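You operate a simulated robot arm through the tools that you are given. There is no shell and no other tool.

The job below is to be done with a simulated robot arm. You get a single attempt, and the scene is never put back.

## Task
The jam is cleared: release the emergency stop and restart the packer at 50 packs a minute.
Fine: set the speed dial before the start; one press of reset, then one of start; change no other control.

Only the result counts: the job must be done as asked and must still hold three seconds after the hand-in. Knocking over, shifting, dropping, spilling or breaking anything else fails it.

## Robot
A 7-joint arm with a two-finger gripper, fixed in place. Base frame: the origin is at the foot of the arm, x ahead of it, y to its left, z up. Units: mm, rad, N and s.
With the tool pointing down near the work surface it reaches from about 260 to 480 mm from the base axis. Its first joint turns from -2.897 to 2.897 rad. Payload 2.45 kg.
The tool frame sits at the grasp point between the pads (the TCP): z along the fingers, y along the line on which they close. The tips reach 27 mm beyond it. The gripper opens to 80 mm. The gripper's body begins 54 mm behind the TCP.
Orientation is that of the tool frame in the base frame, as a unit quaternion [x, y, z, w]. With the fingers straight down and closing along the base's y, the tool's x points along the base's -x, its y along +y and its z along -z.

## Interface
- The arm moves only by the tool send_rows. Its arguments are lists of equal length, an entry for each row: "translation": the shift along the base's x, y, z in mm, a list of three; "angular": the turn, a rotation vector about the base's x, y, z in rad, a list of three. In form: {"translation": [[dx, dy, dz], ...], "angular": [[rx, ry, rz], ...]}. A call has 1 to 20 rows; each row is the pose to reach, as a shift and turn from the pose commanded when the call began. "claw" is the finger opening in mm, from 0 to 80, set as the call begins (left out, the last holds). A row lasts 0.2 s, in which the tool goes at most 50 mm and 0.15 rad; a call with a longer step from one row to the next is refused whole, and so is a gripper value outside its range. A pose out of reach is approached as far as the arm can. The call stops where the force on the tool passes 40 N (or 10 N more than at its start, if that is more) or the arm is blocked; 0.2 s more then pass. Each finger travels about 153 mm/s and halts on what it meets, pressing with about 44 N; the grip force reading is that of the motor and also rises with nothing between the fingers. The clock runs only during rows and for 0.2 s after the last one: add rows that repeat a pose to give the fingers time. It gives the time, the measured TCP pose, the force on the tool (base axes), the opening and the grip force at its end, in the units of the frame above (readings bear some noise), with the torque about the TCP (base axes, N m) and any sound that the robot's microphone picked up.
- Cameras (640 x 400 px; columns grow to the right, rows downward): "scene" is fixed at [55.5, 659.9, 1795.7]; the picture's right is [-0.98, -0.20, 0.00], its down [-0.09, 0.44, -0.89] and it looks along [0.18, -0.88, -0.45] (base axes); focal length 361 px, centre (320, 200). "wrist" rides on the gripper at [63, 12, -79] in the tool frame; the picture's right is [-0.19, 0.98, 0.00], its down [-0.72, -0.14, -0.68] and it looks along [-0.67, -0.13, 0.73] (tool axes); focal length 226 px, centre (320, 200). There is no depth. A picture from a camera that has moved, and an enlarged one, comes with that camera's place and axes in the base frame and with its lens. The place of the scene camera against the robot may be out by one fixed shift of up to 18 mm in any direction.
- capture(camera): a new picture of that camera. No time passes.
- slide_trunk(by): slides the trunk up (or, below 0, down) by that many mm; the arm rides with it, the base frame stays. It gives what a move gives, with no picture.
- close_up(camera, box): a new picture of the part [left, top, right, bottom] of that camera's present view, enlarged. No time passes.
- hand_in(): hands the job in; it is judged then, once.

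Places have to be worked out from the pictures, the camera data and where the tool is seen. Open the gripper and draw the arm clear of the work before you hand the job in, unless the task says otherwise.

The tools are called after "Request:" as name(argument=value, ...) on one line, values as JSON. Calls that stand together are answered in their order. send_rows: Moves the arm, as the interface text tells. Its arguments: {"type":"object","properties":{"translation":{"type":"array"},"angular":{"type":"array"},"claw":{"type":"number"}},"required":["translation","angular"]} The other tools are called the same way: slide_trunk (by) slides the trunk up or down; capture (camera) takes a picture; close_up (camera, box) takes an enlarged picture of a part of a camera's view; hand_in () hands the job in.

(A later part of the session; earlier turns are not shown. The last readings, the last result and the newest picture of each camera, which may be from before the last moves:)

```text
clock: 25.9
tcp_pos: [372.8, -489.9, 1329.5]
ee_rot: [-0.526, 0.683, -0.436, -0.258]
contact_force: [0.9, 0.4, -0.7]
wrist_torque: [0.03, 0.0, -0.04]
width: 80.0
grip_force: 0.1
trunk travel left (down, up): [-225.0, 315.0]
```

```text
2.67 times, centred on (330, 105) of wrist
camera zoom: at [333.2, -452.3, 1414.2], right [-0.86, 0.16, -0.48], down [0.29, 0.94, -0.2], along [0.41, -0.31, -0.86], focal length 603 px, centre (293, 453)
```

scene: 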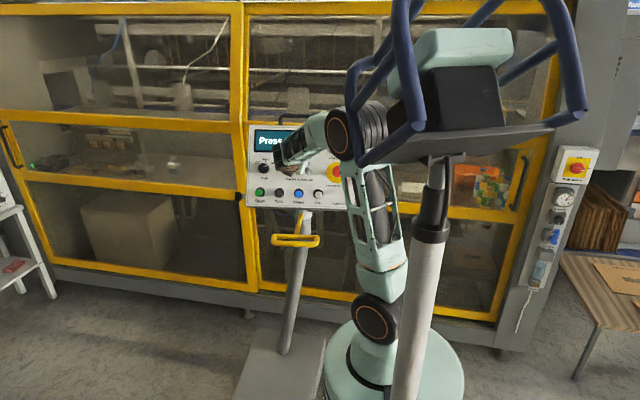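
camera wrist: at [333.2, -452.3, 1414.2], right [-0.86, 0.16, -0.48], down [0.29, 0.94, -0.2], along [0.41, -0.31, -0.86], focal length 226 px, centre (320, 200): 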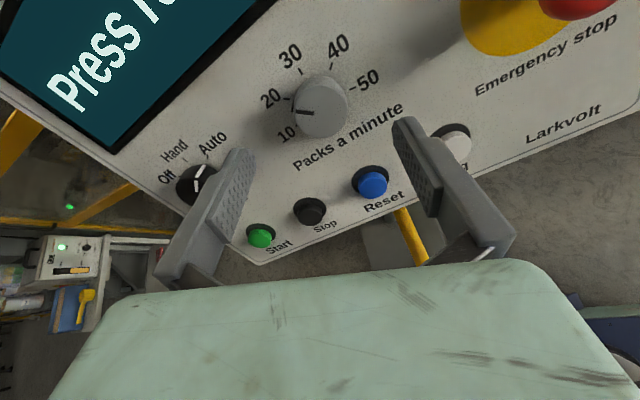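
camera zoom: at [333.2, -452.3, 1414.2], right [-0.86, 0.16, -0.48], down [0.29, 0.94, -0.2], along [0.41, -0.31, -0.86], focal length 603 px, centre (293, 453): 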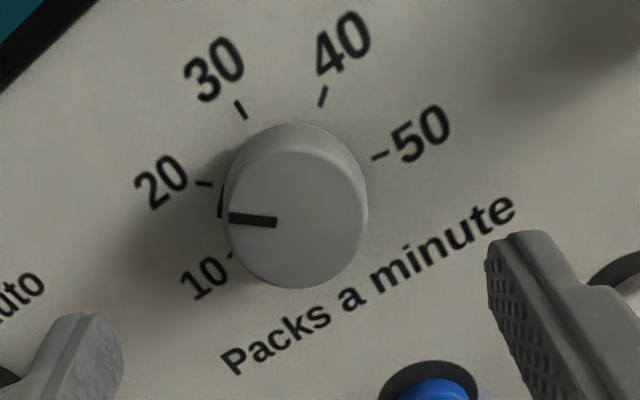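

The knob face is on axis within 1 mm and about 38 mm wide. I'll advance 44 mm along the normal so the tips pass the knob face.

Request:
send_rows(translation=[[1.2, -9.6, -5.3], [2.4, -19.1, -10.7], [3.5, -28.7, -16], [4.7, -38.2, -21.3], [4.7, -38.2, -21.3]], angular=[[0, 0, 0], [0, 0, 0], [0, 0, 0], [0, 0, 0], [0, 0, 0]])

Request:
capture(camera="wrist")

```text
clock: 27.1
tcp_pos: [378.5, -529.0, 1307.5]
ee_rot: [-0.525, 0.685, -0.435, -0.257]
contact_force: [-0.2, 0.3, -0.1]
wrist_torque: [-0.01, -0.03, 0.03]
width: 80.1
grip_force: 0.1
trunk travel left (down, up): [-225.0, 315.0]
```

```text
taken
camera wrist: at [338.0, -490.3, 1392.7], right [-0.86, 0.16, -0.48], down [0.29, 0.94, -0.2], along [0.41, -0.31, -0.86], focal length 226 px, centre (320, 200)
```

wrist: 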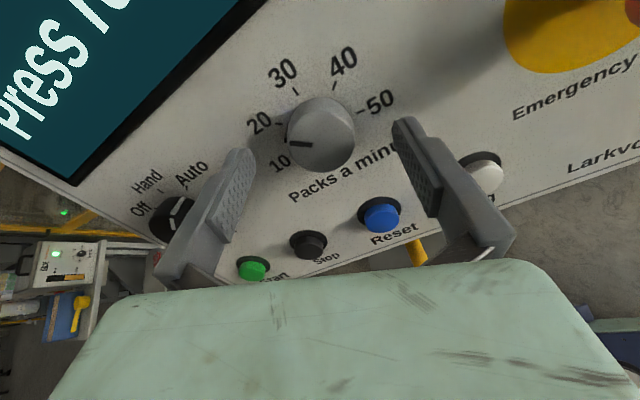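

No contact yet. I'll step in 6 mm more and check the force.

Request:
send_rows(translation=[[0.32, -2.6, -1.46], [0.64, -5.2, -2.9], [0.64, -5.2, -2.9]], angular=[[0, 0, 0], [0, 0, 0], [0, 0, 0]])

Request:
send_rows(translation=[[0.21, -1.7, -0.97], [0.43, -3.5, -1.94], [0.43, -3.5, -1.94]], angular=[[0, 0, 0], [0, 0, 0], [0, 0, 0]])

Request:
close_up(camera="wrist", box=[200, 50, 440, 240])

```text
clock: 27.9
tcp_pos: [379.0, -532.9, 1304.2]
ee_rot: [-0.526, 0.683, -0.436, -0.257]
contact_force: [0.6, -0.1, 0.6]
wrist_torque: [0.01, 0.02, 0.02]
width: 79.9
grip_force: 0.1
trunk travel left (down, up): [-225.0, 315.0]
```

```text
clock: 28.8
tcp_pos: [380.1, -536.7, 1301.9]
ee_rot: [-0.525, 0.684, -0.436, -0.258]
contact_force: [-0.3, -0.1, 0.0]
wrist_torque: [-0.04, 0.0, 0.0]
width: 79.9
grip_force: 0.1
trunk travel left (down, up): [-225.0, 315.0]
```

```text
2.11 times, centred on (320, 145) of wrist
camera zoom: at [338.8, -499.0, 1386.9], right [-0.86, 0.16, -0.48], down [0.29, 0.94, -0.2], along [0.41, -0.31, -0.86], focal length 476 px, centre (320, 316)
```

zoom: 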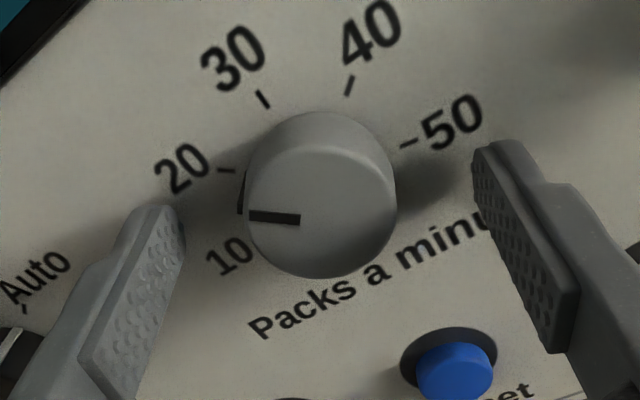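

The tips are only level with the knob face. I'll step deeper in 5 mm increments, watching the force.

Request:
send_rows(translation=[[0.27, -2.2, -1.2], [0.53, -4.34, -2.43], [0.53, -4.34, -2.43]], angular=[[0, 0, 0], [0, 0, 0], [0, 0, 0]])

Request:
send_rows(translation=[[0.27, -2.2, -1.2], [0.43, -3.5, -1.94], [0.43, -3.5, -1.94]], angular=[[0, 0, 0], [0, 0, 0], [0, 0, 0]])

Request:
close_up(camera="wrist", box=[200, 50, 440, 240])

```text
clock: 29.6
tcp_pos: [380.1, -541.1, 1300.7]
ee_rot: [-0.525, 0.684, -0.437, -0.257]
contact_force: [0.2, 0.8, 0.0]
wrist_torque: [0.0, -0.02, 0.03]
width: 80.0
grip_force: 0.1
trunk travel left (down, up): [-225.0, 315.0]
```

```text
clock: 30.4
tcp_pos: [380.3, -542.6, 1300.1]
ee_rot: [-0.525, 0.683, -0.437, -0.258]
contact_force: [2.7, 11.9, 9.8]
wrist_torque: [-0.17, -0.53, 0.62]
width: 77.1
grip_force: 0.1
trunk travel left (down, up): [-225.0, 315.0]
```

```text
2.11 times, centred on (320, 145) of wrist
camera zoom: at [341.1, -504.5, 1384.8], right [-0.86, 0.16, -0.48], down [0.29, 0.94, -0.21], along [0.41, -0.31, -0.85], focal length 476 px, centre (320, 316)
```

zoom: 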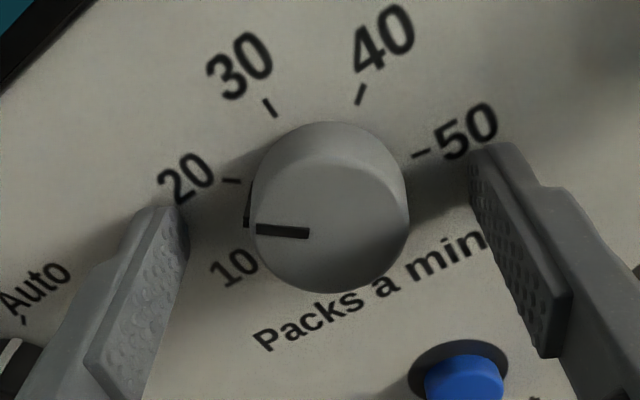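

The finger on the start side touches the plate at 15 N, as it did at the e-stop. I'll back off 4 mm, which leaves about 14 mm of overlap on the knob.

Request:
send_rows(translation=[[-0.43, 3.5, 1.94], [-0.43, 3.5, 1.94]], angular=[[0, 0, 0], [0, 0, 0]])

Request:
close_up(camera="wrist", box=[200, 50, 440, 240])

Request:
close_up(camera="scene", box=[240, 110, 368, 215])

```text
clock: 30.9
tcp_pos: [377.8, -541.5, 1298.4]
ee_rot: [-0.525, 0.684, -0.435, -0.258]
contact_force: [-0.1, 1.7, 0.7]
wrist_torque: [-0.01, -0.05, 0.08]
width: 79.6
grip_force: 0.0
trunk travel left (down, up): [-225.0, 315.0]
```

```text
2.11 times, centred on (320, 145) of wrist
camera zoom: at [338.8, -503.2, 1384.4], right [-0.86, 0.16, -0.47], down [0.29, 0.94, -0.2], along [0.41, -0.31, -0.86], focal length 476 px, centre (320, 316)
```

zoom: 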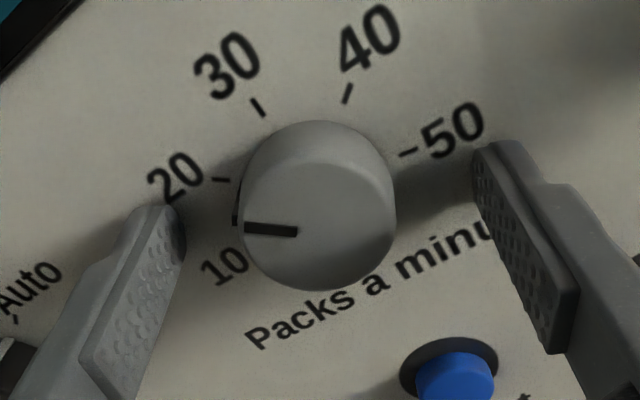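

```text
3.81 times, centred on (304, 162) of scene
camera zoom: at [55.5, 659.9, 1795.7], right [-0.98, -0.2, 0.0], down [-0.09, 0.44, -0.89], along [0.18, -0.88, -0.45], focal length 1376 px, centre (381, 343)
```

zoom: 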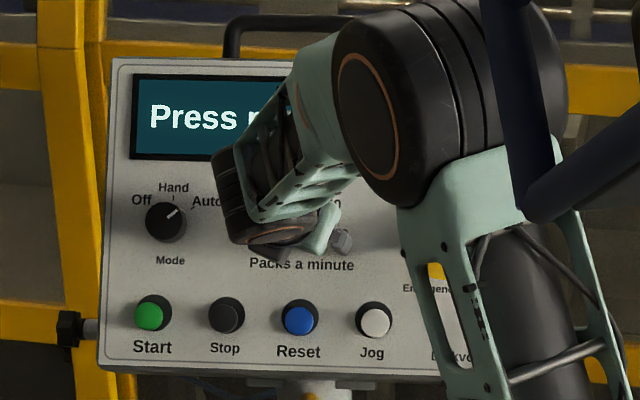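

Only a trace of contact remains. I'll enlarge the scene view to judge how far the fingertips overlap the knob.

Request:
close_up(camera="scene", box=[280, 155, 320, 185])

Request:
capture(camera="wrist")

```text
13.33 times, centred on (300, 170) of scene
camera zoom: at [55.5, 659.9, 1795.7], right [-0.98, -0.2, 0.0], down [-0.09, 0.44, -0.89], along [0.18, -0.88, -0.45], focal length 4817 px, centre (587, 600)
```

zoom: 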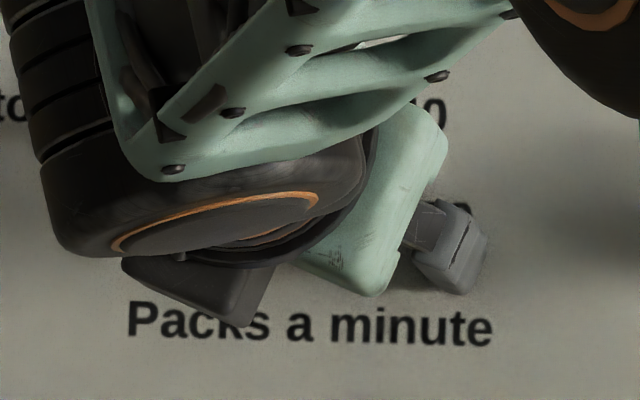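

```text
taken
camera wrist: at [338.8, -503.2, 1384.4], right [-0.86, 0.16, -0.47], down [0.29, 0.94, -0.2], along [0.41, -0.31, -0.86], focal length 226 px, centre (320, 200)
```

wrist: 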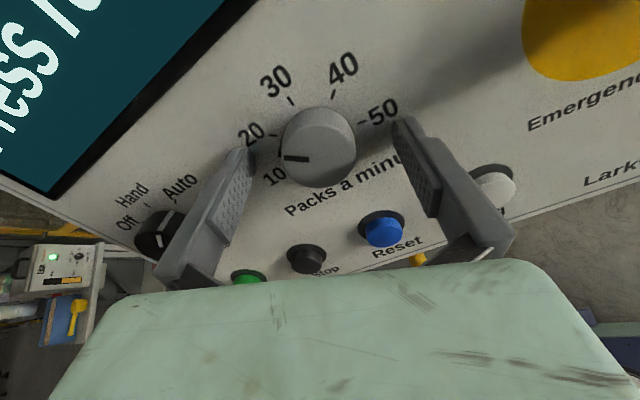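

The +Y fingertip sits close above the panel beside the knob. I'll back off 1 mm more and close on the knob; the width reading will tell whether it is gripped.

Request:
send_rows(translation=[[-0.1, 0.87, 0.49], [-0.1, 0.87, 0.49]], angular=[[0, 0, 0], [0, 0, 0]])

Request:
send_rows(translation=[[0, 0, 0], [0, 0, 0], [0, 0, 0]], angular=[[0, 0, 0], [0, 0, 0], [0, 0, 0]], claw=32)

Request:
close_up(camera="wrist", box=[200, 50, 440, 240])

```text
clock: 31.6
tcp_pos: [379.4, -540.1, 1300.8]
ee_rot: [-0.524, 0.685, -0.435, -0.257]
contact_force: [0.4, 0.3, 0.1]
wrist_torque: [-0.02, 0.0, 0.01]
width: 80.1
grip_force: 0.1
trunk travel left (down, up): [-225.0, 315.0]
```

```text
clock: 32.4
tcp_pos: [378.8, -541.0, 1301.3]
ee_rot: [-0.525, 0.684, -0.435, -0.257]
contact_force: [-3.4, -0.9, -4.5]
wrist_torque: [-0.04, 0.09, -0.2]
width: 37.7
grip_force: 45.3
trunk travel left (down, up): [-225.0, 315.0]
```

```text
2.11 times, centred on (320, 145) of wrist
camera zoom: at [338.9, -502.3, 1385.5], right [-0.86, 0.16, -0.48], down [0.29, 0.94, -0.2], along [0.41, -0.31, -0.86], focal length 476 px, centre (320, 316)
```

zoom: 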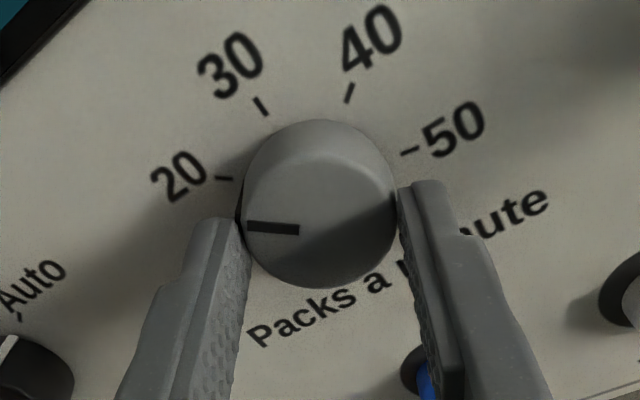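

The knob is gripped at 37.7 mm. I'll turn it 0.6 rad clockwise first and verify that it follows.

Request:
send_rows(translation=[[0, 0, 0], [0, 0, 0], [0, 0, 0], [0, 0, 0], [0, 0, 0], [0, 0, 0]], angular=[[0.0105, -0.0868, -0.0485], [0.021, -0.1736, -0.097], [0.0315, -0.2604, -0.1455], [0.042, -0.3472, -0.194], [0.0525, -0.434, -0.2425], [0.063, -0.5208, -0.291]])

Request:
close_up(camera="wrist", box=[200, 50, 440, 240])

```text
clock: 33.8
tcp_pos: [379.2, -541.3, 1302.3]
ee_rot: [-0.299, 0.809, -0.493, -0.117]
contact_force: [-3.9, 0.0, -1.0]
wrist_torque: [-0.33, 0.46, -0.87]
width: 37.8
grip_force: 45.1
trunk travel left (down, up): [-225.0, 315.0]
```

```text
2.11 times, centred on (320, 145) of wrist
camera zoom: at [313.1, -491.0, 1360.1], right [-0.43, 0.4, -0.81], down [0.58, 0.81, 0.09], along [0.69, -0.43, -0.58], focal length 476 px, centre (320, 316)
```

zoom: 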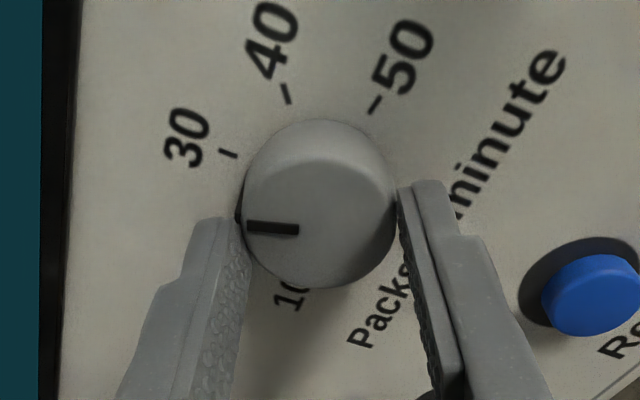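

The knob turns with the gripper without slipping. I'll continue 1.3 rad clockwise and check again.

Request:
send_rows(translation=[[0, 0, 0], [0, 0, 0], [0, 0, 0], [0, 0, 0], [0, 0, 0], [0, 0, 0], [0, 0, 0], [0, 0, 0], [0, 0, 0], [0, 0, 0]], angular=[[0.0137, -0.1128, -0.0631], [0.0273, -0.2257, -0.1261], [0.041, -0.3385, -0.1892], [0.0546, -0.4514, -0.2522], [0.0683, -0.5642, -0.3153], [0.0819, -0.677, -0.3783], [0.0956, -0.7899, -0.4414], [0.1092, -0.9027, -0.5044], [0.1229, -1.0156, -0.5675], [0.1365, -1.1284, -0.6305]])

Request:
capture(camera="wrist")

Request:
close_up(camera="wrist", box=[200, 50, 440, 240])

Request:
close_up(camera="scene", box=[240, 110, 368, 215])

```text
clock: 36.0
tcp_pos: [378.3, -540.1, 1302.1]
ee_rot: [0.253, 0.822, -0.466, 0.207]
contact_force: [1.3, -8.7, 21.2]
wrist_torque: [-0.23, 0.33, -0.45]
width: 37.8
grip_force: 44.9
trunk travel left (down, up): [-225.0, 315.0]
```

```text
taken
camera wrist: at [328.5, -452.6, 1294.6], right [0.75, 0.39, -0.54], down [0.41, 0.37, 0.84], along [0.53, -0.84, 0.12], focal length 226 px, centre (320, 200)
```

wrist: 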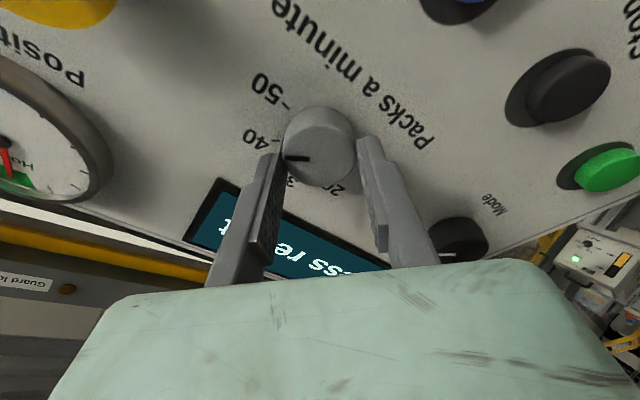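

```text
2.11 times, centred on (320, 145) of wrist
camera zoom: at [328.5, -452.6, 1294.6], right [0.75, 0.39, -0.54], down [0.41, 0.37, 0.84], along [0.53, -0.84, 0.12], focal length 476 px, centre (320, 316)
```

zoom: 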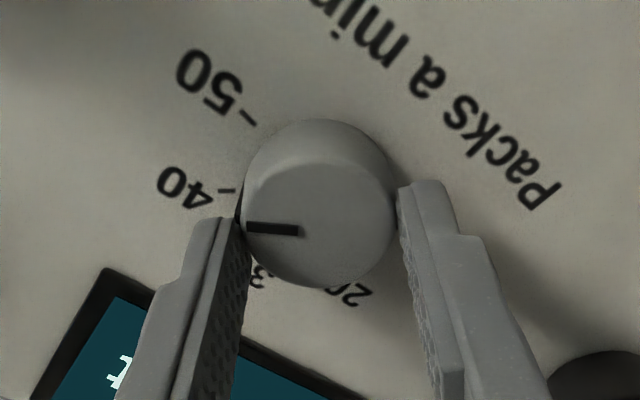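

```text
3.81 times, centred on (304, 162) of scene
camera zoom: at [55.5, 659.9, 1795.7], right [-0.98, -0.2, 0.0], down [-0.09, 0.44, -0.89], along [0.18, -0.88, -0.45], focal length 1376 px, centre (381, 343)
```

zoom: 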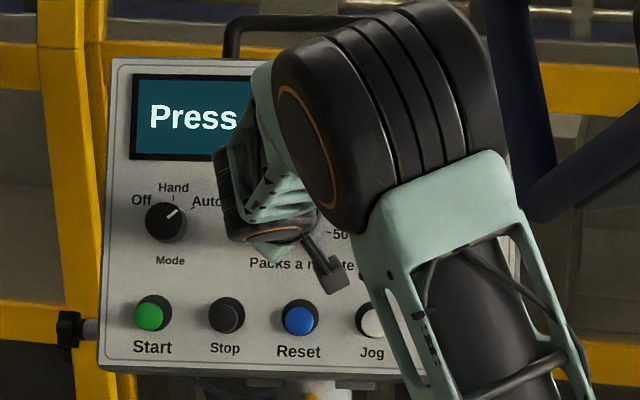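

The pointer is now about 10° past 40, with roughly 0.67 rad left. A 21 N sideways (upward) load shows a small axis offset, so I'll shift the wrist 2 mm up the panel to relieve it.

Request:
send_rows(translation=[[0.12, -0.96, 1.75], [0.12, -0.96, 1.75]], angular=[[0, 0, 0], [0, 0, 0]])

```text
clock: 36.5
tcp_pos: [380.5, -541.7, 1303.0]
ee_rot: [0.251, 0.824, -0.464, 0.207]
contact_force: [-1.8, -2.9, 11.5]
wrist_torque: [-0.45, -0.22, 0.28]
width: 37.9
grip_force: 45.0
trunk travel left (down, up): [-225.0, 315.0]
```

The load dropped to about 12 N. I'll turn the remaining 0.66 rad to bring the pointer onto 50.

Request:
send_rows(translation=[[0, 0, 0.2], [0, 0, 0.4], [0, 0, 0.6], [0, 0, 0.8], [0, 0, 1], [0, 0, 1]], angular=[[0.0139, -0.1146, -0.064], [0.0277, -0.2292, -0.128], [0.0416, -0.3437, -0.1921], [0.0554, -0.4583, -0.2561], [0.0693, -0.5729, -0.3201], [0.0693, -0.5729, -0.3201]])

Request:
capture(camera="wrist")

Request:
close_up(camera="wrist", box=[200, 50, 440, 240])

```text
clock: 38.0
tcp_pos: [378.6, -542.1, 1302.5]
ee_rot: [0.505, 0.698, -0.374, 0.344]
contact_force: [-5.2, 6.6, -5.0]
wrist_torque: [0.24, 0.07, -0.15]
width: 37.8
grip_force: 45.0
trunk travel left (down, up): [-225.0, 315.0]
```

```text
taken
camera wrist: at [366.4, -441.4, 1283.3], right [0.99, 0.12, 0.0], down [-0.03, 0.24, 0.97], along [0.12, -0.96, 0.24], focal length 226 px, centre (320, 200)
```

wrist: 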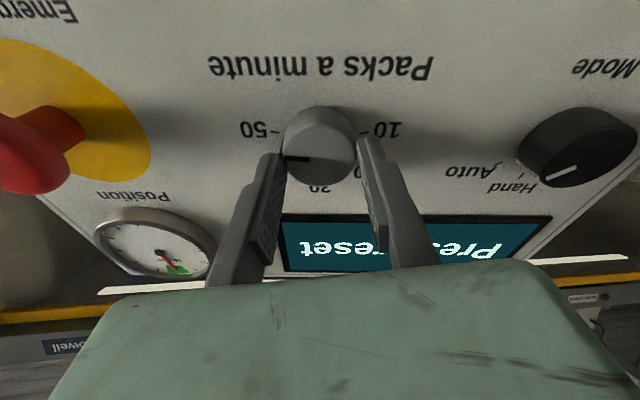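

```text
2.11 times, centred on (320, 145) of wrist
camera zoom: at [366.4, -441.4, 1283.3], right [0.99, 0.12, 0.0], down [-0.03, 0.24, 0.97], along [0.12, -0.96, 0.24], focal length 476 px, centre (320, 316)
```

zoom: 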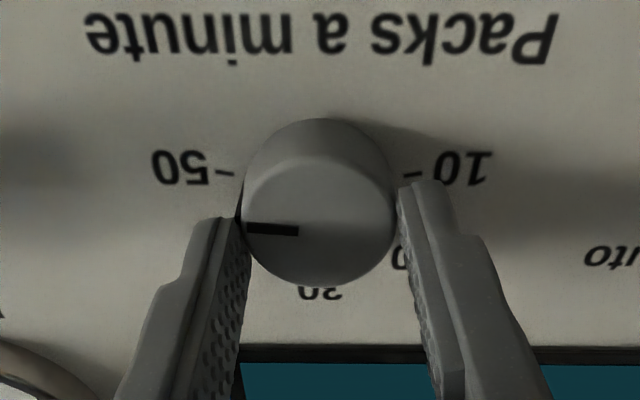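

Tick 50 is about 2° from where tick 20 lay relative to the pointer at the start, so the pointer is slightly short of 50. I'll add 0.04 rad, then look closely.

Request:
send_rows(translation=[[0, 0, 0], [0, 0, 0]], angular=[[0.0042, -0.0347, -0.0194], [0.0042, -0.0347, -0.0194]])

Request:
close_up(camera="wrist", box=[260, 90, 380, 180])

```text
clock: 38.5
tcp_pos: [378.4, -541.7, 1302.9]
ee_rot: [0.519, 0.688, -0.366, 0.352]
contact_force: [-7.6, 10.5, -12.7]
wrist_torque: [0.73, 0.1, -0.09]
width: 37.6
grip_force: 45.0
trunk travel left (down, up): [-225.0, 315.0]
```

```text
4.44 times, centred on (320, 135) of wrist
camera zoom: at [368.9, -441.1, 1283.4], right [0.99, 0.1, 0.03], down [-0.05, 0.24, 0.97], along [0.09, -0.97, 0.24], focal length 1005 px, centre (320, 489)
```

zoom: 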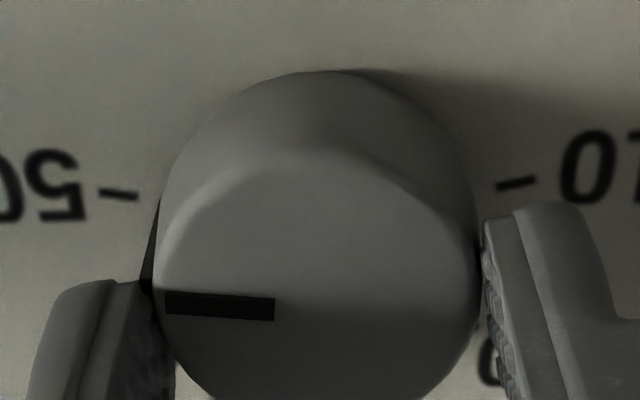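

The pointer now tracks tick 50. I'll open the gripper and back out along the normal to inspect the dial.

Request:
send_rows(translation=[[0, 0, 0], [0, 0, 0], [0, 0, 0]], angular=[[0, 0, 0], [0, 0, 0], [0, 0, 0]], claw=80)

Request:
send_rows(translation=[[-2.1, 17.4, 9.7], [-4.3, 34.8, 19.4], [-6.4, 52.1, 29.1], [-8.5, 69.5, 38.8], [-8.5, 69.5, 38.8]], angular=[[0, 0, 0], [0, 0, 0], [0, 0, 0], [0, 0, 0], [0, 0, 0]])

Request:
capture(camera="wrist")

Request:
close_up(camera="scene", box=[240, 110, 368, 215])

```text
clock: 39.4
tcp_pos: [379.8, -541.7, 1304.6]
ee_rot: [0.518, 0.688, -0.367, 0.353]
contact_force: [-0.5, 0.1, 0.0]
wrist_torque: [0.0, -0.01, -0.01]
width: 79.9
grip_force: 0.1
trunk travel left (down, up): [-225.0, 315.0]
```

```text
clock: 40.5
tcp_pos: [370.5, -471.2, 1343.3]
ee_rot: [0.517, 0.689, -0.366, 0.352]
contact_force: [0.5, 0.0, 0.3]
wrist_torque: [-0.02, 0.05, 0.0]
width: 80.1
grip_force: 0.1
trunk travel left (down, up): [-225.0, 315.0]
```

```text
taken
camera wrist: at [359.7, -370.9, 1323.8], right [0.99, 0.1, 0.03], down [-0.05, 0.24, 0.97], along [0.09, -0.97, 0.24], focal length 226 px, centre (320, 200)
```

wrist: 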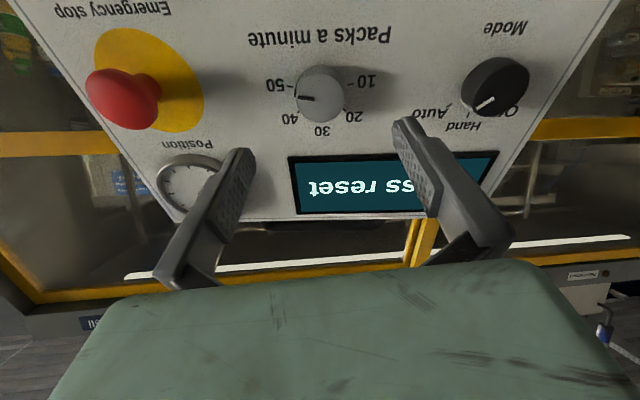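

```text
3.81 times, centred on (304, 162) of scene
camera zoom: at [55.5, 659.9, 1795.7], right [-0.98, -0.2, 0.0], down [-0.09, 0.44, -0.89], along [0.18, -0.88, -0.45], focal length 1376 px, centre (381, 343)
```

zoom: 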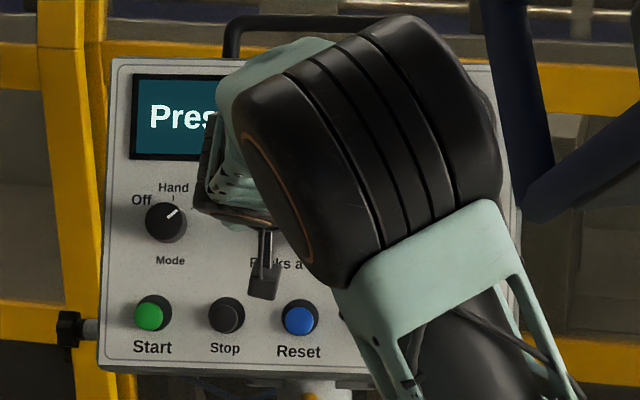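

The dial is released. I'll enlarge the wrist view to check where the pointer sits against the 50 tick.

Request:
close_up(camera="wrist", box=[255, 55, 385, 140])

Request:
close_up(camera="wrist", box=[450, 40, 550, 140])

```text
4.71 times, centred on (320, 98) of wrist
camera zoom: at [359.7, -370.9, 1323.8], right [0.99, 0.1, 0.03], down [-0.05, 0.24, 0.97], along [0.09, -0.97, 0.24], focal length 1064 px, centre (320, 682)
```

zoom: 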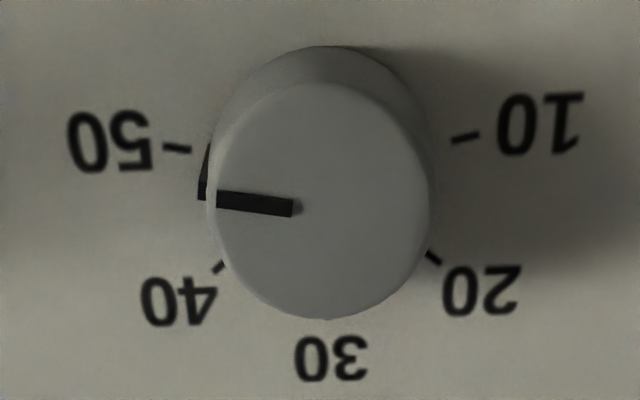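

```text
4.00 times, centred on (500, 90) of wrist
camera zoom: at [359.7, -370.9, 1323.8], right [0.99, 0.1, 0.03], down [-0.05, 0.24, 0.97], along [0.09, -0.97, 0.24], focal length 904 px, centre (-400, 640)
```

zoom: 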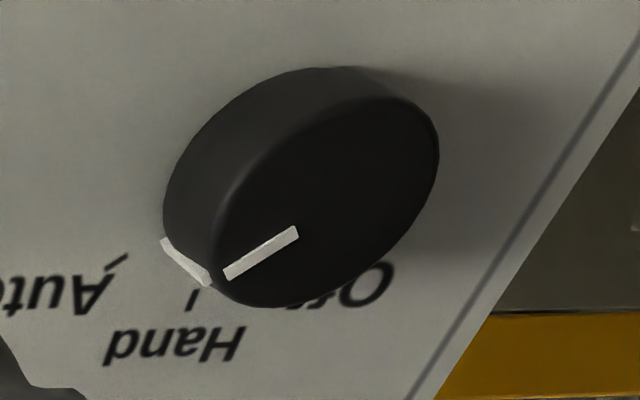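

The pointer is parallel to and aligned with the 50 tick, and the mode switch is unchanged. Next I'll close the fingers, roll back, and move to a stand-off in front of the blue reset button.

Request:
send_rows(translation=[[-0.2, 4, -11], [-0.4, 8, -22], [-0.6, 10, -33], [-0.8, 12, -44], [-1, 12, -55], [-1.2, 12, -66], [-1.4, 10, -77], [-1.6, 8, -88], [-1.8, 6, -99], [-2, 4, -109], [-2, 4, -109]], angular=[[-0.01492, 0.12158, 0.06776], [-0.02984, 0.24316, 0.13552], [-0.04476, 0.36474, 0.20328], [-0.05968, 0.48632, 0.27104], [-0.0746, 0.6079, 0.3388], [-0.08952, 0.72948, 0.40656], [-0.10444, 0.85106, 0.47432], [-0.11936, 0.97264, 0.54208], [-0.13428, 1.09422, 0.60984], [-0.1492, 1.2158, 0.6776], [-0.1492, 1.2158, 0.6776]], claw=0)

Request:
capture(camera="wrist")

Request:
close_up(camera="scene", box=[240, 110, 368, 215])

```text
clock: 43.0
tcp_pos: [370.5, -467.5, 1234.5]
ee_rot: [-0.048, 0.86, -0.507, 0.033]
contact_force: [-0.5, 0.7, 0.1]
wrist_torque: [0.01, 0.0, -0.02]
width: 0.0
grip_force: 30.1
trunk travel left (down, up): [-225.0, 315.0]
```

```text
taken
camera wrist: at [298.9, -400.5, 1259.4], right [0.14, 0.49, -0.86], down [0.65, 0.61, 0.46], along [0.75, -0.62, -0.23], focal length 226 px, centre (320, 200)
```

wrist: 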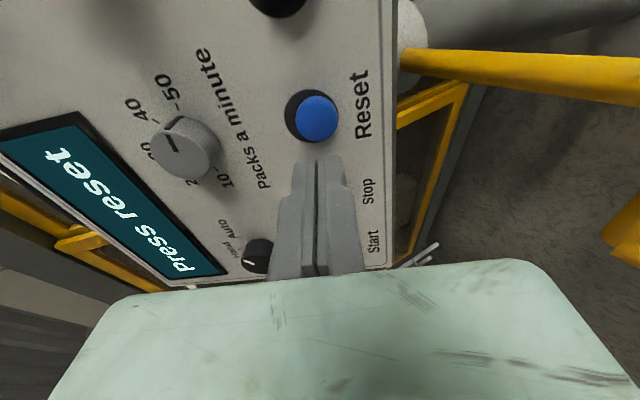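

```text
3.81 times, centred on (304, 162) of scene
camera zoom: at [55.5, 659.9, 1795.7], right [-0.98, -0.2, 0.0], down [-0.09, 0.44, -0.89], along [0.18, -0.88, -0.45], focal length 1376 px, centre (381, 343)
```

zoom: 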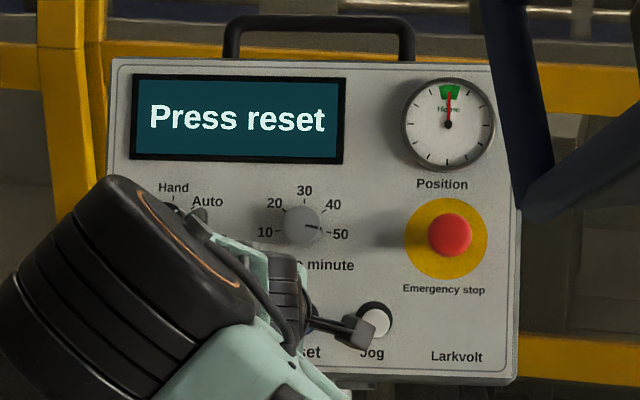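

The scene view confirms the dial at 50 and the e-stop out. The blue button is almost on the tool axis (expected pixel (320.6,121)), so I'll enlarge for the exact offset.

Request:
close_up(camera="wrist", box=[260, 70, 380, 180])

```text
3.64 times, centred on (320, 125) of wrist
camera zoom: at [298.9, -400.5, 1259.4], right [0.14, 0.49, -0.86], down [0.65, 0.61, 0.46], along [0.75, -0.62, -0.23], focal length 822 px, centre (320, 473)
```

zoom: 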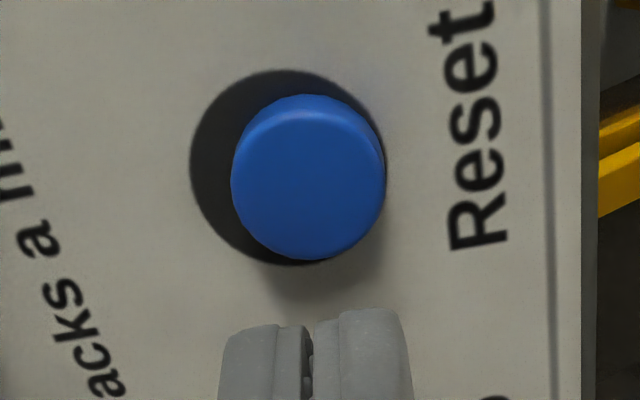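

The button is on the finger axis within about 1 mm. I'll advance 24 mm along the normal, then feel for the cap in small steps.

Request:
send_rows(translation=[[0.85, -6.9, -3.9], [1.7, -13.9, -7.8], [2.56, -20.8, -11.6], [2.56, -20.8, -11.6]], angular=[[0, 0, 0], [0, 0, 0], [0, 0, 0], [0, 0, 0]])

Request:
close_up(camera="wrist", box=[240, 70, 400, 200])

```text
clock: 44.0
tcp_pos: [373.1, -489.0, 1221.1]
ee_rot: [-0.048, 0.86, -0.508, 0.034]
contact_force: [-0.9, -0.4, 0.0]
wrist_torque: [0.02, -0.01, 0.0]
width: 0.0
grip_force: 29.5
trunk travel left (down, up): [-225.0, 315.0]
```

```text
3.08 times, centred on (320, 135) of wrist
camera zoom: at [299.8, -421.6, 1247.5], right [0.14, 0.49, -0.86], down [0.65, 0.61, 0.46], along [0.75, -0.62, -0.23], focal length 696 px, centre (320, 400)
```

zoom: 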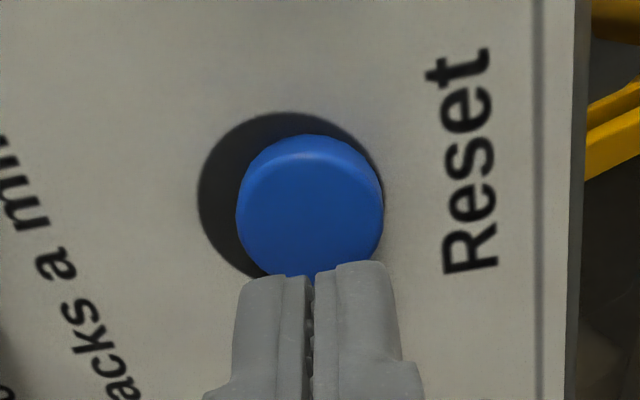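

There is no contact and the alignment looks good; the closed tips seem a little shorter than nominal. I'll advance 12 mm more in small rows and check.

Request:
send_rows(translation=[[0.32, -2.6, -1.46], [0.64, -5.2, -2.9], [0.96, -7.8, -4.4], [1.28, -10.4, -5.8]], angular=[[0, 0, 0], [0, 0, 0], [0, 0, 0], [0, 0, 0]])

Request:
close_up(camera="wrist", box=[240, 70, 400, 200])

Request:
close_up(camera="scene", box=[240, 110, 368, 215])

```text
clock: 45.0
tcp_pos: [373.0, -499.2, 1215.3]
ee_rot: [-0.047, 0.86, -0.507, 0.034]
contact_force: [-0.2, 0.1, 0.0]
wrist_torque: [-0.02, 0.01, -0.01]
width: 0.3
grip_force: 30.0
trunk travel left (down, up): [-225.0, 315.0]
```

```text
3.08 times, centred on (320, 135) of wrist
camera zoom: at [301.1, -432.0, 1241.3], right [0.15, 0.49, -0.86], down [0.65, 0.61, 0.46], along [0.75, -0.62, -0.23], focal length 696 px, centre (320, 400)
```

zoom: 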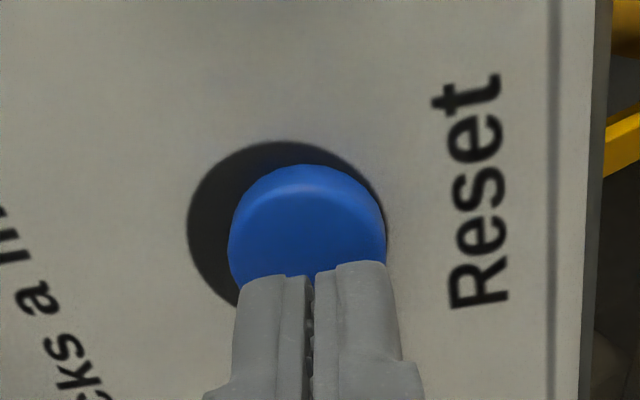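

```text
3.81 times, centred on (304, 162) of scene
camera zoom: at [55.5, 659.9, 1795.7], right [-0.98, -0.2, 0.0], down [-0.09, 0.44, -0.89], along [0.18, -0.88, -0.45], focal length 1376 px, centre (381, 343)
```

zoom: 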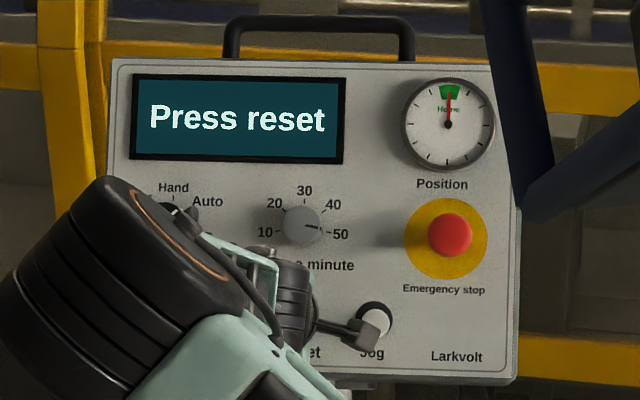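

Still no contact. I'll continue in 4 mm increments toward the cap.

Request:
send_rows(translation=[[0.21, -1.74, -0.97], [0.43, -3.47, -1.94]], angular=[[0, 0, 0], [0, 0, 0]])

Request:
send_rows(translation=[[0.21, -1.74, -0.97], [0.43, -3.47, -1.94]], angular=[[0, 0, 0], [0, 0, 0]])

Request:
close_up(camera="wrist", box=[240, 70, 400, 200])

```text
clock: 45.5
tcp_pos: [375.3, -503.0, 1213.8]
ee_rot: [-0.048, 0.86, -0.507, 0.034]
contact_force: [0.0, -0.4, 0.1]
wrist_torque: [-0.02, -0.01, 0.0]
width: 0.0
grip_force: 30.8
trunk travel left (down, up): [-225.0, 315.0]
```

```text
clock: 46.1
tcp_pos: [374.6, -507.3, 1211.9]
ee_rot: [-0.048, 0.86, -0.507, 0.034]
contact_force: [0.4, -0.4, 0.1]
wrist_torque: [0.0, 0.0, 0.0]
width: 0.0
grip_force: 29.2
trunk travel left (down, up): [-225.0, 315.0]
```

```text
3.08 times, centred on (320, 135) of wrist
camera zoom: at [302.9, -438.9, 1237.5], right [0.15, 0.49, -0.86], down [0.65, 0.61, 0.46], along [0.75, -0.62, -0.23], focal length 696 px, centre (320, 400)
```

zoom: 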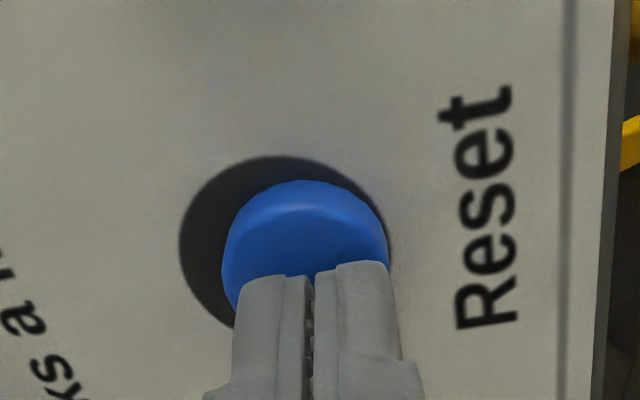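

Still free; the cap is moving toward the tips as expected. I'll continue with 4 mm steps.

Request:
send_rows(translation=[[0.21, -1.74, -0.97], [0.43, -3.47, -1.94]], angular=[[0, 0, 0], [0, 0, 0]])

Request:
send_rows(translation=[[0.21, -1.74, -0.97], [0.43, -3.47, -1.94]], angular=[[0, 0, 0], [0, 0, 0]])

Request:
close_up(camera="wrist", box=[240, 70, 400, 200])

Request:
close_up(camera="scene", box=[240, 110, 368, 215])

```text
clock: 46.8
tcp_pos: [374.7, -509.5, 1210.7]
ee_rot: [-0.047, 0.86, -0.507, 0.034]
contact_force: [-0.9, 1.6, -0.9]
wrist_torque: [0.03, -0.01, 0.01]
width: 0.1
grip_force: 29.7
trunk travel left (down, up): [-225.0, 315.0]
```

```text
clock: 47.4
tcp_pos: [374.9, -511.2, 1209.1]
ee_rot: [-0.048, 0.86, -0.507, 0.034]
contact_force: [-0.4, 4.3, 1.1]
wrist_torque: [0.03, 0.02, 0.02]
width: 5.9
grip_force: 29.9
trunk travel left (down, up): [-225.0, 315.0]
heard: click
```

```text
3.08 times, centred on (320, 135) of wrist
camera zoom: at [303.0, -444.7, 1235.1], right [0.15, 0.49, -0.86], down [0.65, 0.61, 0.46], along [0.75, -0.62, -0.23], focal length 696 px, centre (320, 400)
```

zoom: 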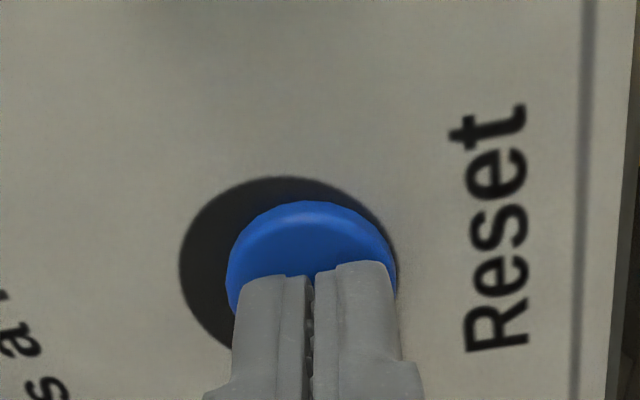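

```text
3.81 times, centred on (304, 162) of scene
camera zoom: at [55.5, 659.9, 1795.7], right [-0.98, -0.2, 0.0], down [-0.09, 0.44, -0.89], along [0.18, -0.88, -0.45], focal length 1376 px, centre (381, 343)
```

zoom: 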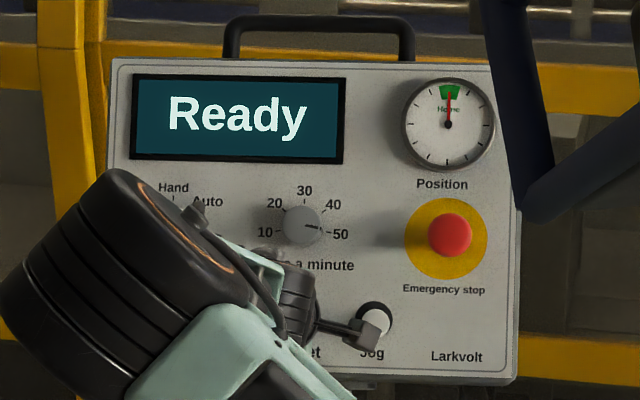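

A click was heard and the display shows "Ready", so the one reset press registered. I'll withdraw straight out along the normal.

Request:
send_rows(translation=[[-1.6, 13, 7.3], [-3.2, 26, 14.6], [-4.8, 39, 21.8], [-6.4, 52.1, 29.1], [-6.4, 52.1, 29.1]], angular=[[0, 0, 0], [0, 0, 0], [0, 0, 0], [0, 0, 0], [0, 0, 0]])

Request:
send_rows(translation=[[19, 2.2, -0.1], [38, 4.4, -0.3], [57, 6.6, -0.4], [76, 8.8, -0.5], [95, 11, -0.7], [114, 13.2, -0.8], [133, 15.4, -1], [151.3, 17.5, -1.1], [151.3, 17.5, -1.1]], angular=[[0, 0, 0], [0, 0, 0], [0, 0, 0], [0, 0, 0], [0, 0, 0], [0, 0, 0], [0, 0, 0], [0, 0, 0], [0, 0, 0]])

Request:
capture(camera="wrist")

Request:
capture(camera="scene")

```text
clock: 48.5
tcp_pos: [367.5, -460.4, 1237.3]
ee_rot: [-0.048, 0.859, -0.508, 0.034]
contact_force: [0.7, 0.3, 0.1]
wrist_torque: [0.01, -0.03, 0.0]
width: 0.0
grip_force: 29.7
trunk travel left (down, up): [-225.0, 315.0]
```

```text
clock: 50.5
tcp_pos: [521.2, -443.7, 1237.1]
ee_rot: [-0.048, 0.86, -0.507, 0.034]
contact_force: [1.2, -0.5, 0.3]
wrist_torque: [-0.01, 0.05, 0.01]
width: 0.1
grip_force: 30.2
trunk travel left (down, up): [-225.0, 315.0]
```

```text
taken
camera wrist: at [449.0, -376.3, 1262.0], right [0.15, 0.49, -0.86], down [0.65, 0.61, 0.46], along [0.75, -0.62, -0.23], focal length 226 px, centre (320, 200)
```

wrist: 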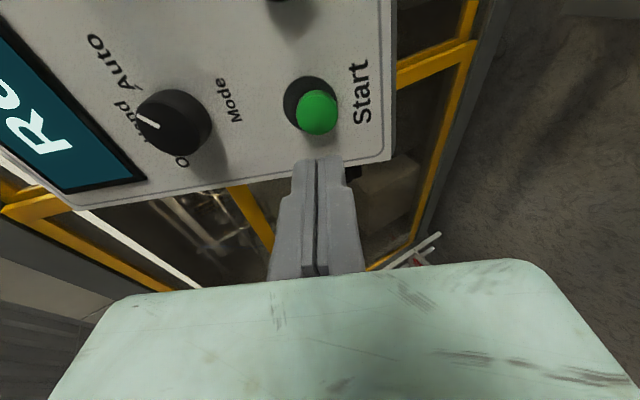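

```text
taken
```

scene: 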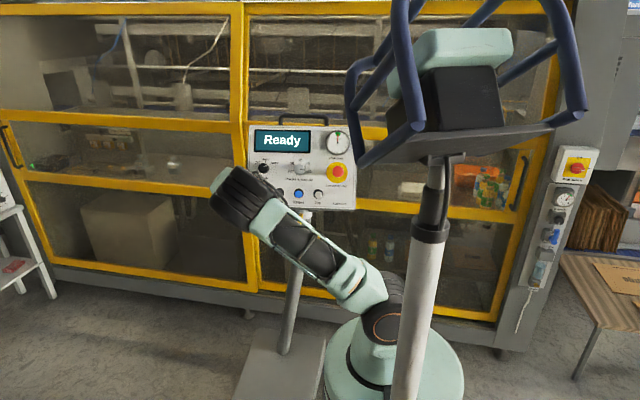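

Display reads "Ready" and the tool is in front of the green start button. I'll check its alignment and re-confirm the dial before pressing.

Request:
close_up(camera="wrist", box=[260, 60, 380, 170])

Request:
close_up(camera="scene", box=[270, 155, 330, 210])

```text
3.64 times, centred on (320, 115) of wrist
camera zoom: at [449.0, -376.3, 1262.0], right [0.15, 0.49, -0.86], down [0.65, 0.61, 0.46], along [0.75, -0.62, -0.23], focal length 822 px, centre (320, 509)
```

zoom: 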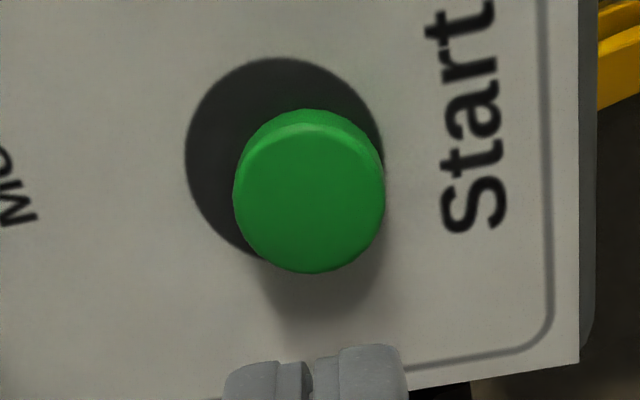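

```text
7.27 times, centred on (300, 182) of scene
camera zoom: at [55.5, 659.9, 1795.7], right [-0.98, -0.2, 0.0], down [-0.09, 0.44, -0.89], along [0.18, -0.88, -0.45], focal length 2628 px, centre (466, 327)
```

zoom: 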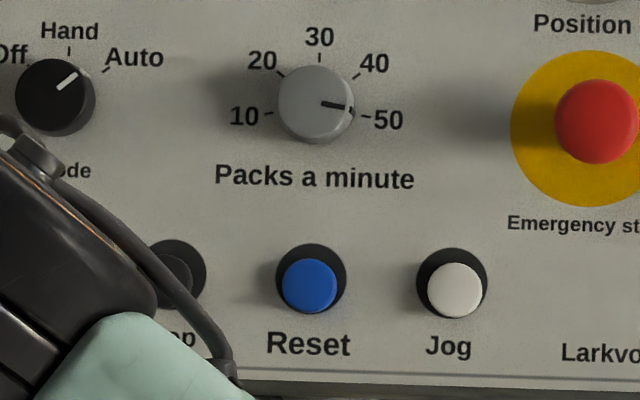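

The dial reads 50, the e-stop is out, and start is on the finger axis. I'll advance 44 mm, then feel for the start cap in 4 mm steps.

Request:
send_rows(translation=[[1.17, -9.6, -5.3], [2.34, -19.1, -10.7], [3.5, -28.7, -16], [4.69, -38.2, -21.3], [4.69, -38.2, -21.3]], angular=[[0, 0, 0], [0, 0, 0], [0, 0, 0], [0, 0, 0], [0, 0, 0]])

Request:
close_up(camera="wrist", box=[240, 70, 400, 200])

```text
clock: 51.8
tcp_pos: [525.8, -481.0, 1215.3]
ee_rot: [-0.048, 0.86, -0.507, 0.035]
contact_force: [-0.2, 0.1, -0.2]
wrist_torque: [0.01, 0.01, 0.05]
width: 0.1
grip_force: 29.9
trunk travel left (down, up): [-225.0, 315.0]
```

```text
3.08 times, centred on (320, 135) of wrist
camera zoom: at [453.0, -414.5, 1240.3], right [0.15, 0.49, -0.86], down [0.65, 0.61, 0.46], along [0.75, -0.62, -0.23], focal length 696 px, centre (320, 400)
```

zoom: 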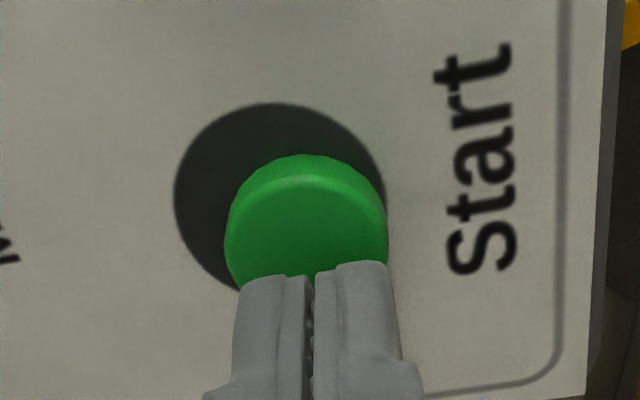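

No contact yet, and alignment is good. I'll step in 4 mm increments, watching force and sound.

Request:
send_rows(translation=[[0.21, -1.74, -0.97], [0.43, -3.47, -1.94], [0.64, -5.2, -2.9], [0.85, -6.95, -3.88]], angular=[[0, 0, 0], [0, 0, 0], [0, 0, 0], [0, 0, 0]])

Request:
close_up(camera="wrist", box=[240, 70, 400, 200])

```text
clock: 52.8
tcp_pos: [524.8, -488.4, 1211.6]
ee_rot: [-0.048, 0.86, -0.507, 0.035]
contact_force: [0.7, 0.9, 0.4]
wrist_torque: [0.03, 0.0, 0.0]
width: 0.2
grip_force: 29.9
trunk travel left (down, up): [-225.0, 315.0]
```

```text
3.08 times, centred on (320, 135) of wrist
camera zoom: at [453.4, -421.5, 1236.7], right [0.15, 0.49, -0.86], down [0.65, 0.61, 0.46], along [0.75, -0.62, -0.23], focal length 696 px, centre (320, 400)
```

zoom: 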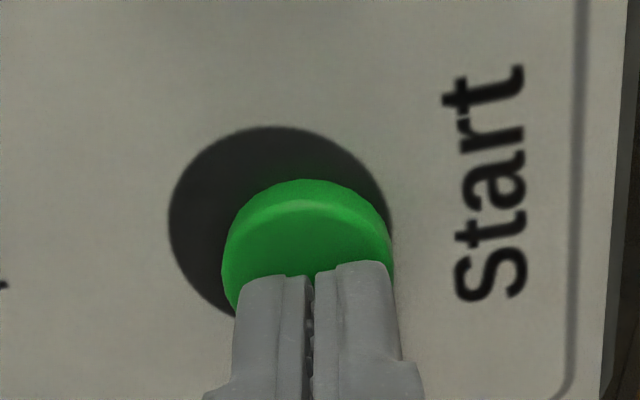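

The tips are now just reaching the cap. I'll press in further 4 mm steps.

Request:
send_rows(translation=[[0.21, -1.74, -0.97], [0.43, -3.47, -1.94]], angular=[[0, 0, 0], [0, 0, 0]])

Request:
close_up(camera="scene", box=[240, 110, 368, 215])

```text
clock: 53.4
tcp_pos: [525.0, -490.6, 1209.9]
ee_rot: [-0.048, 0.86, -0.507, 0.035]
contact_force: [-1.3, 4.1, 1.7]
wrist_torque: [0.08, -0.04, 0.02]
width: 6.3
grip_force: 30.0
trunk travel left (down, up): [-225.0, 315.0]
heard: click
```

```text
3.81 times, centred on (304, 162) of scene
camera zoom: at [55.5, 659.9, 1795.7], right [-0.98, -0.2, 0.0], down [-0.09, 0.44, -0.89], along [0.18, -0.88, -0.45], focal length 1376 px, centre (381, 343)
```

zoom: 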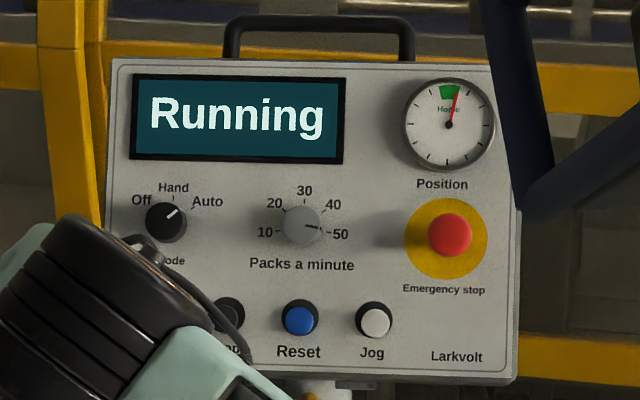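

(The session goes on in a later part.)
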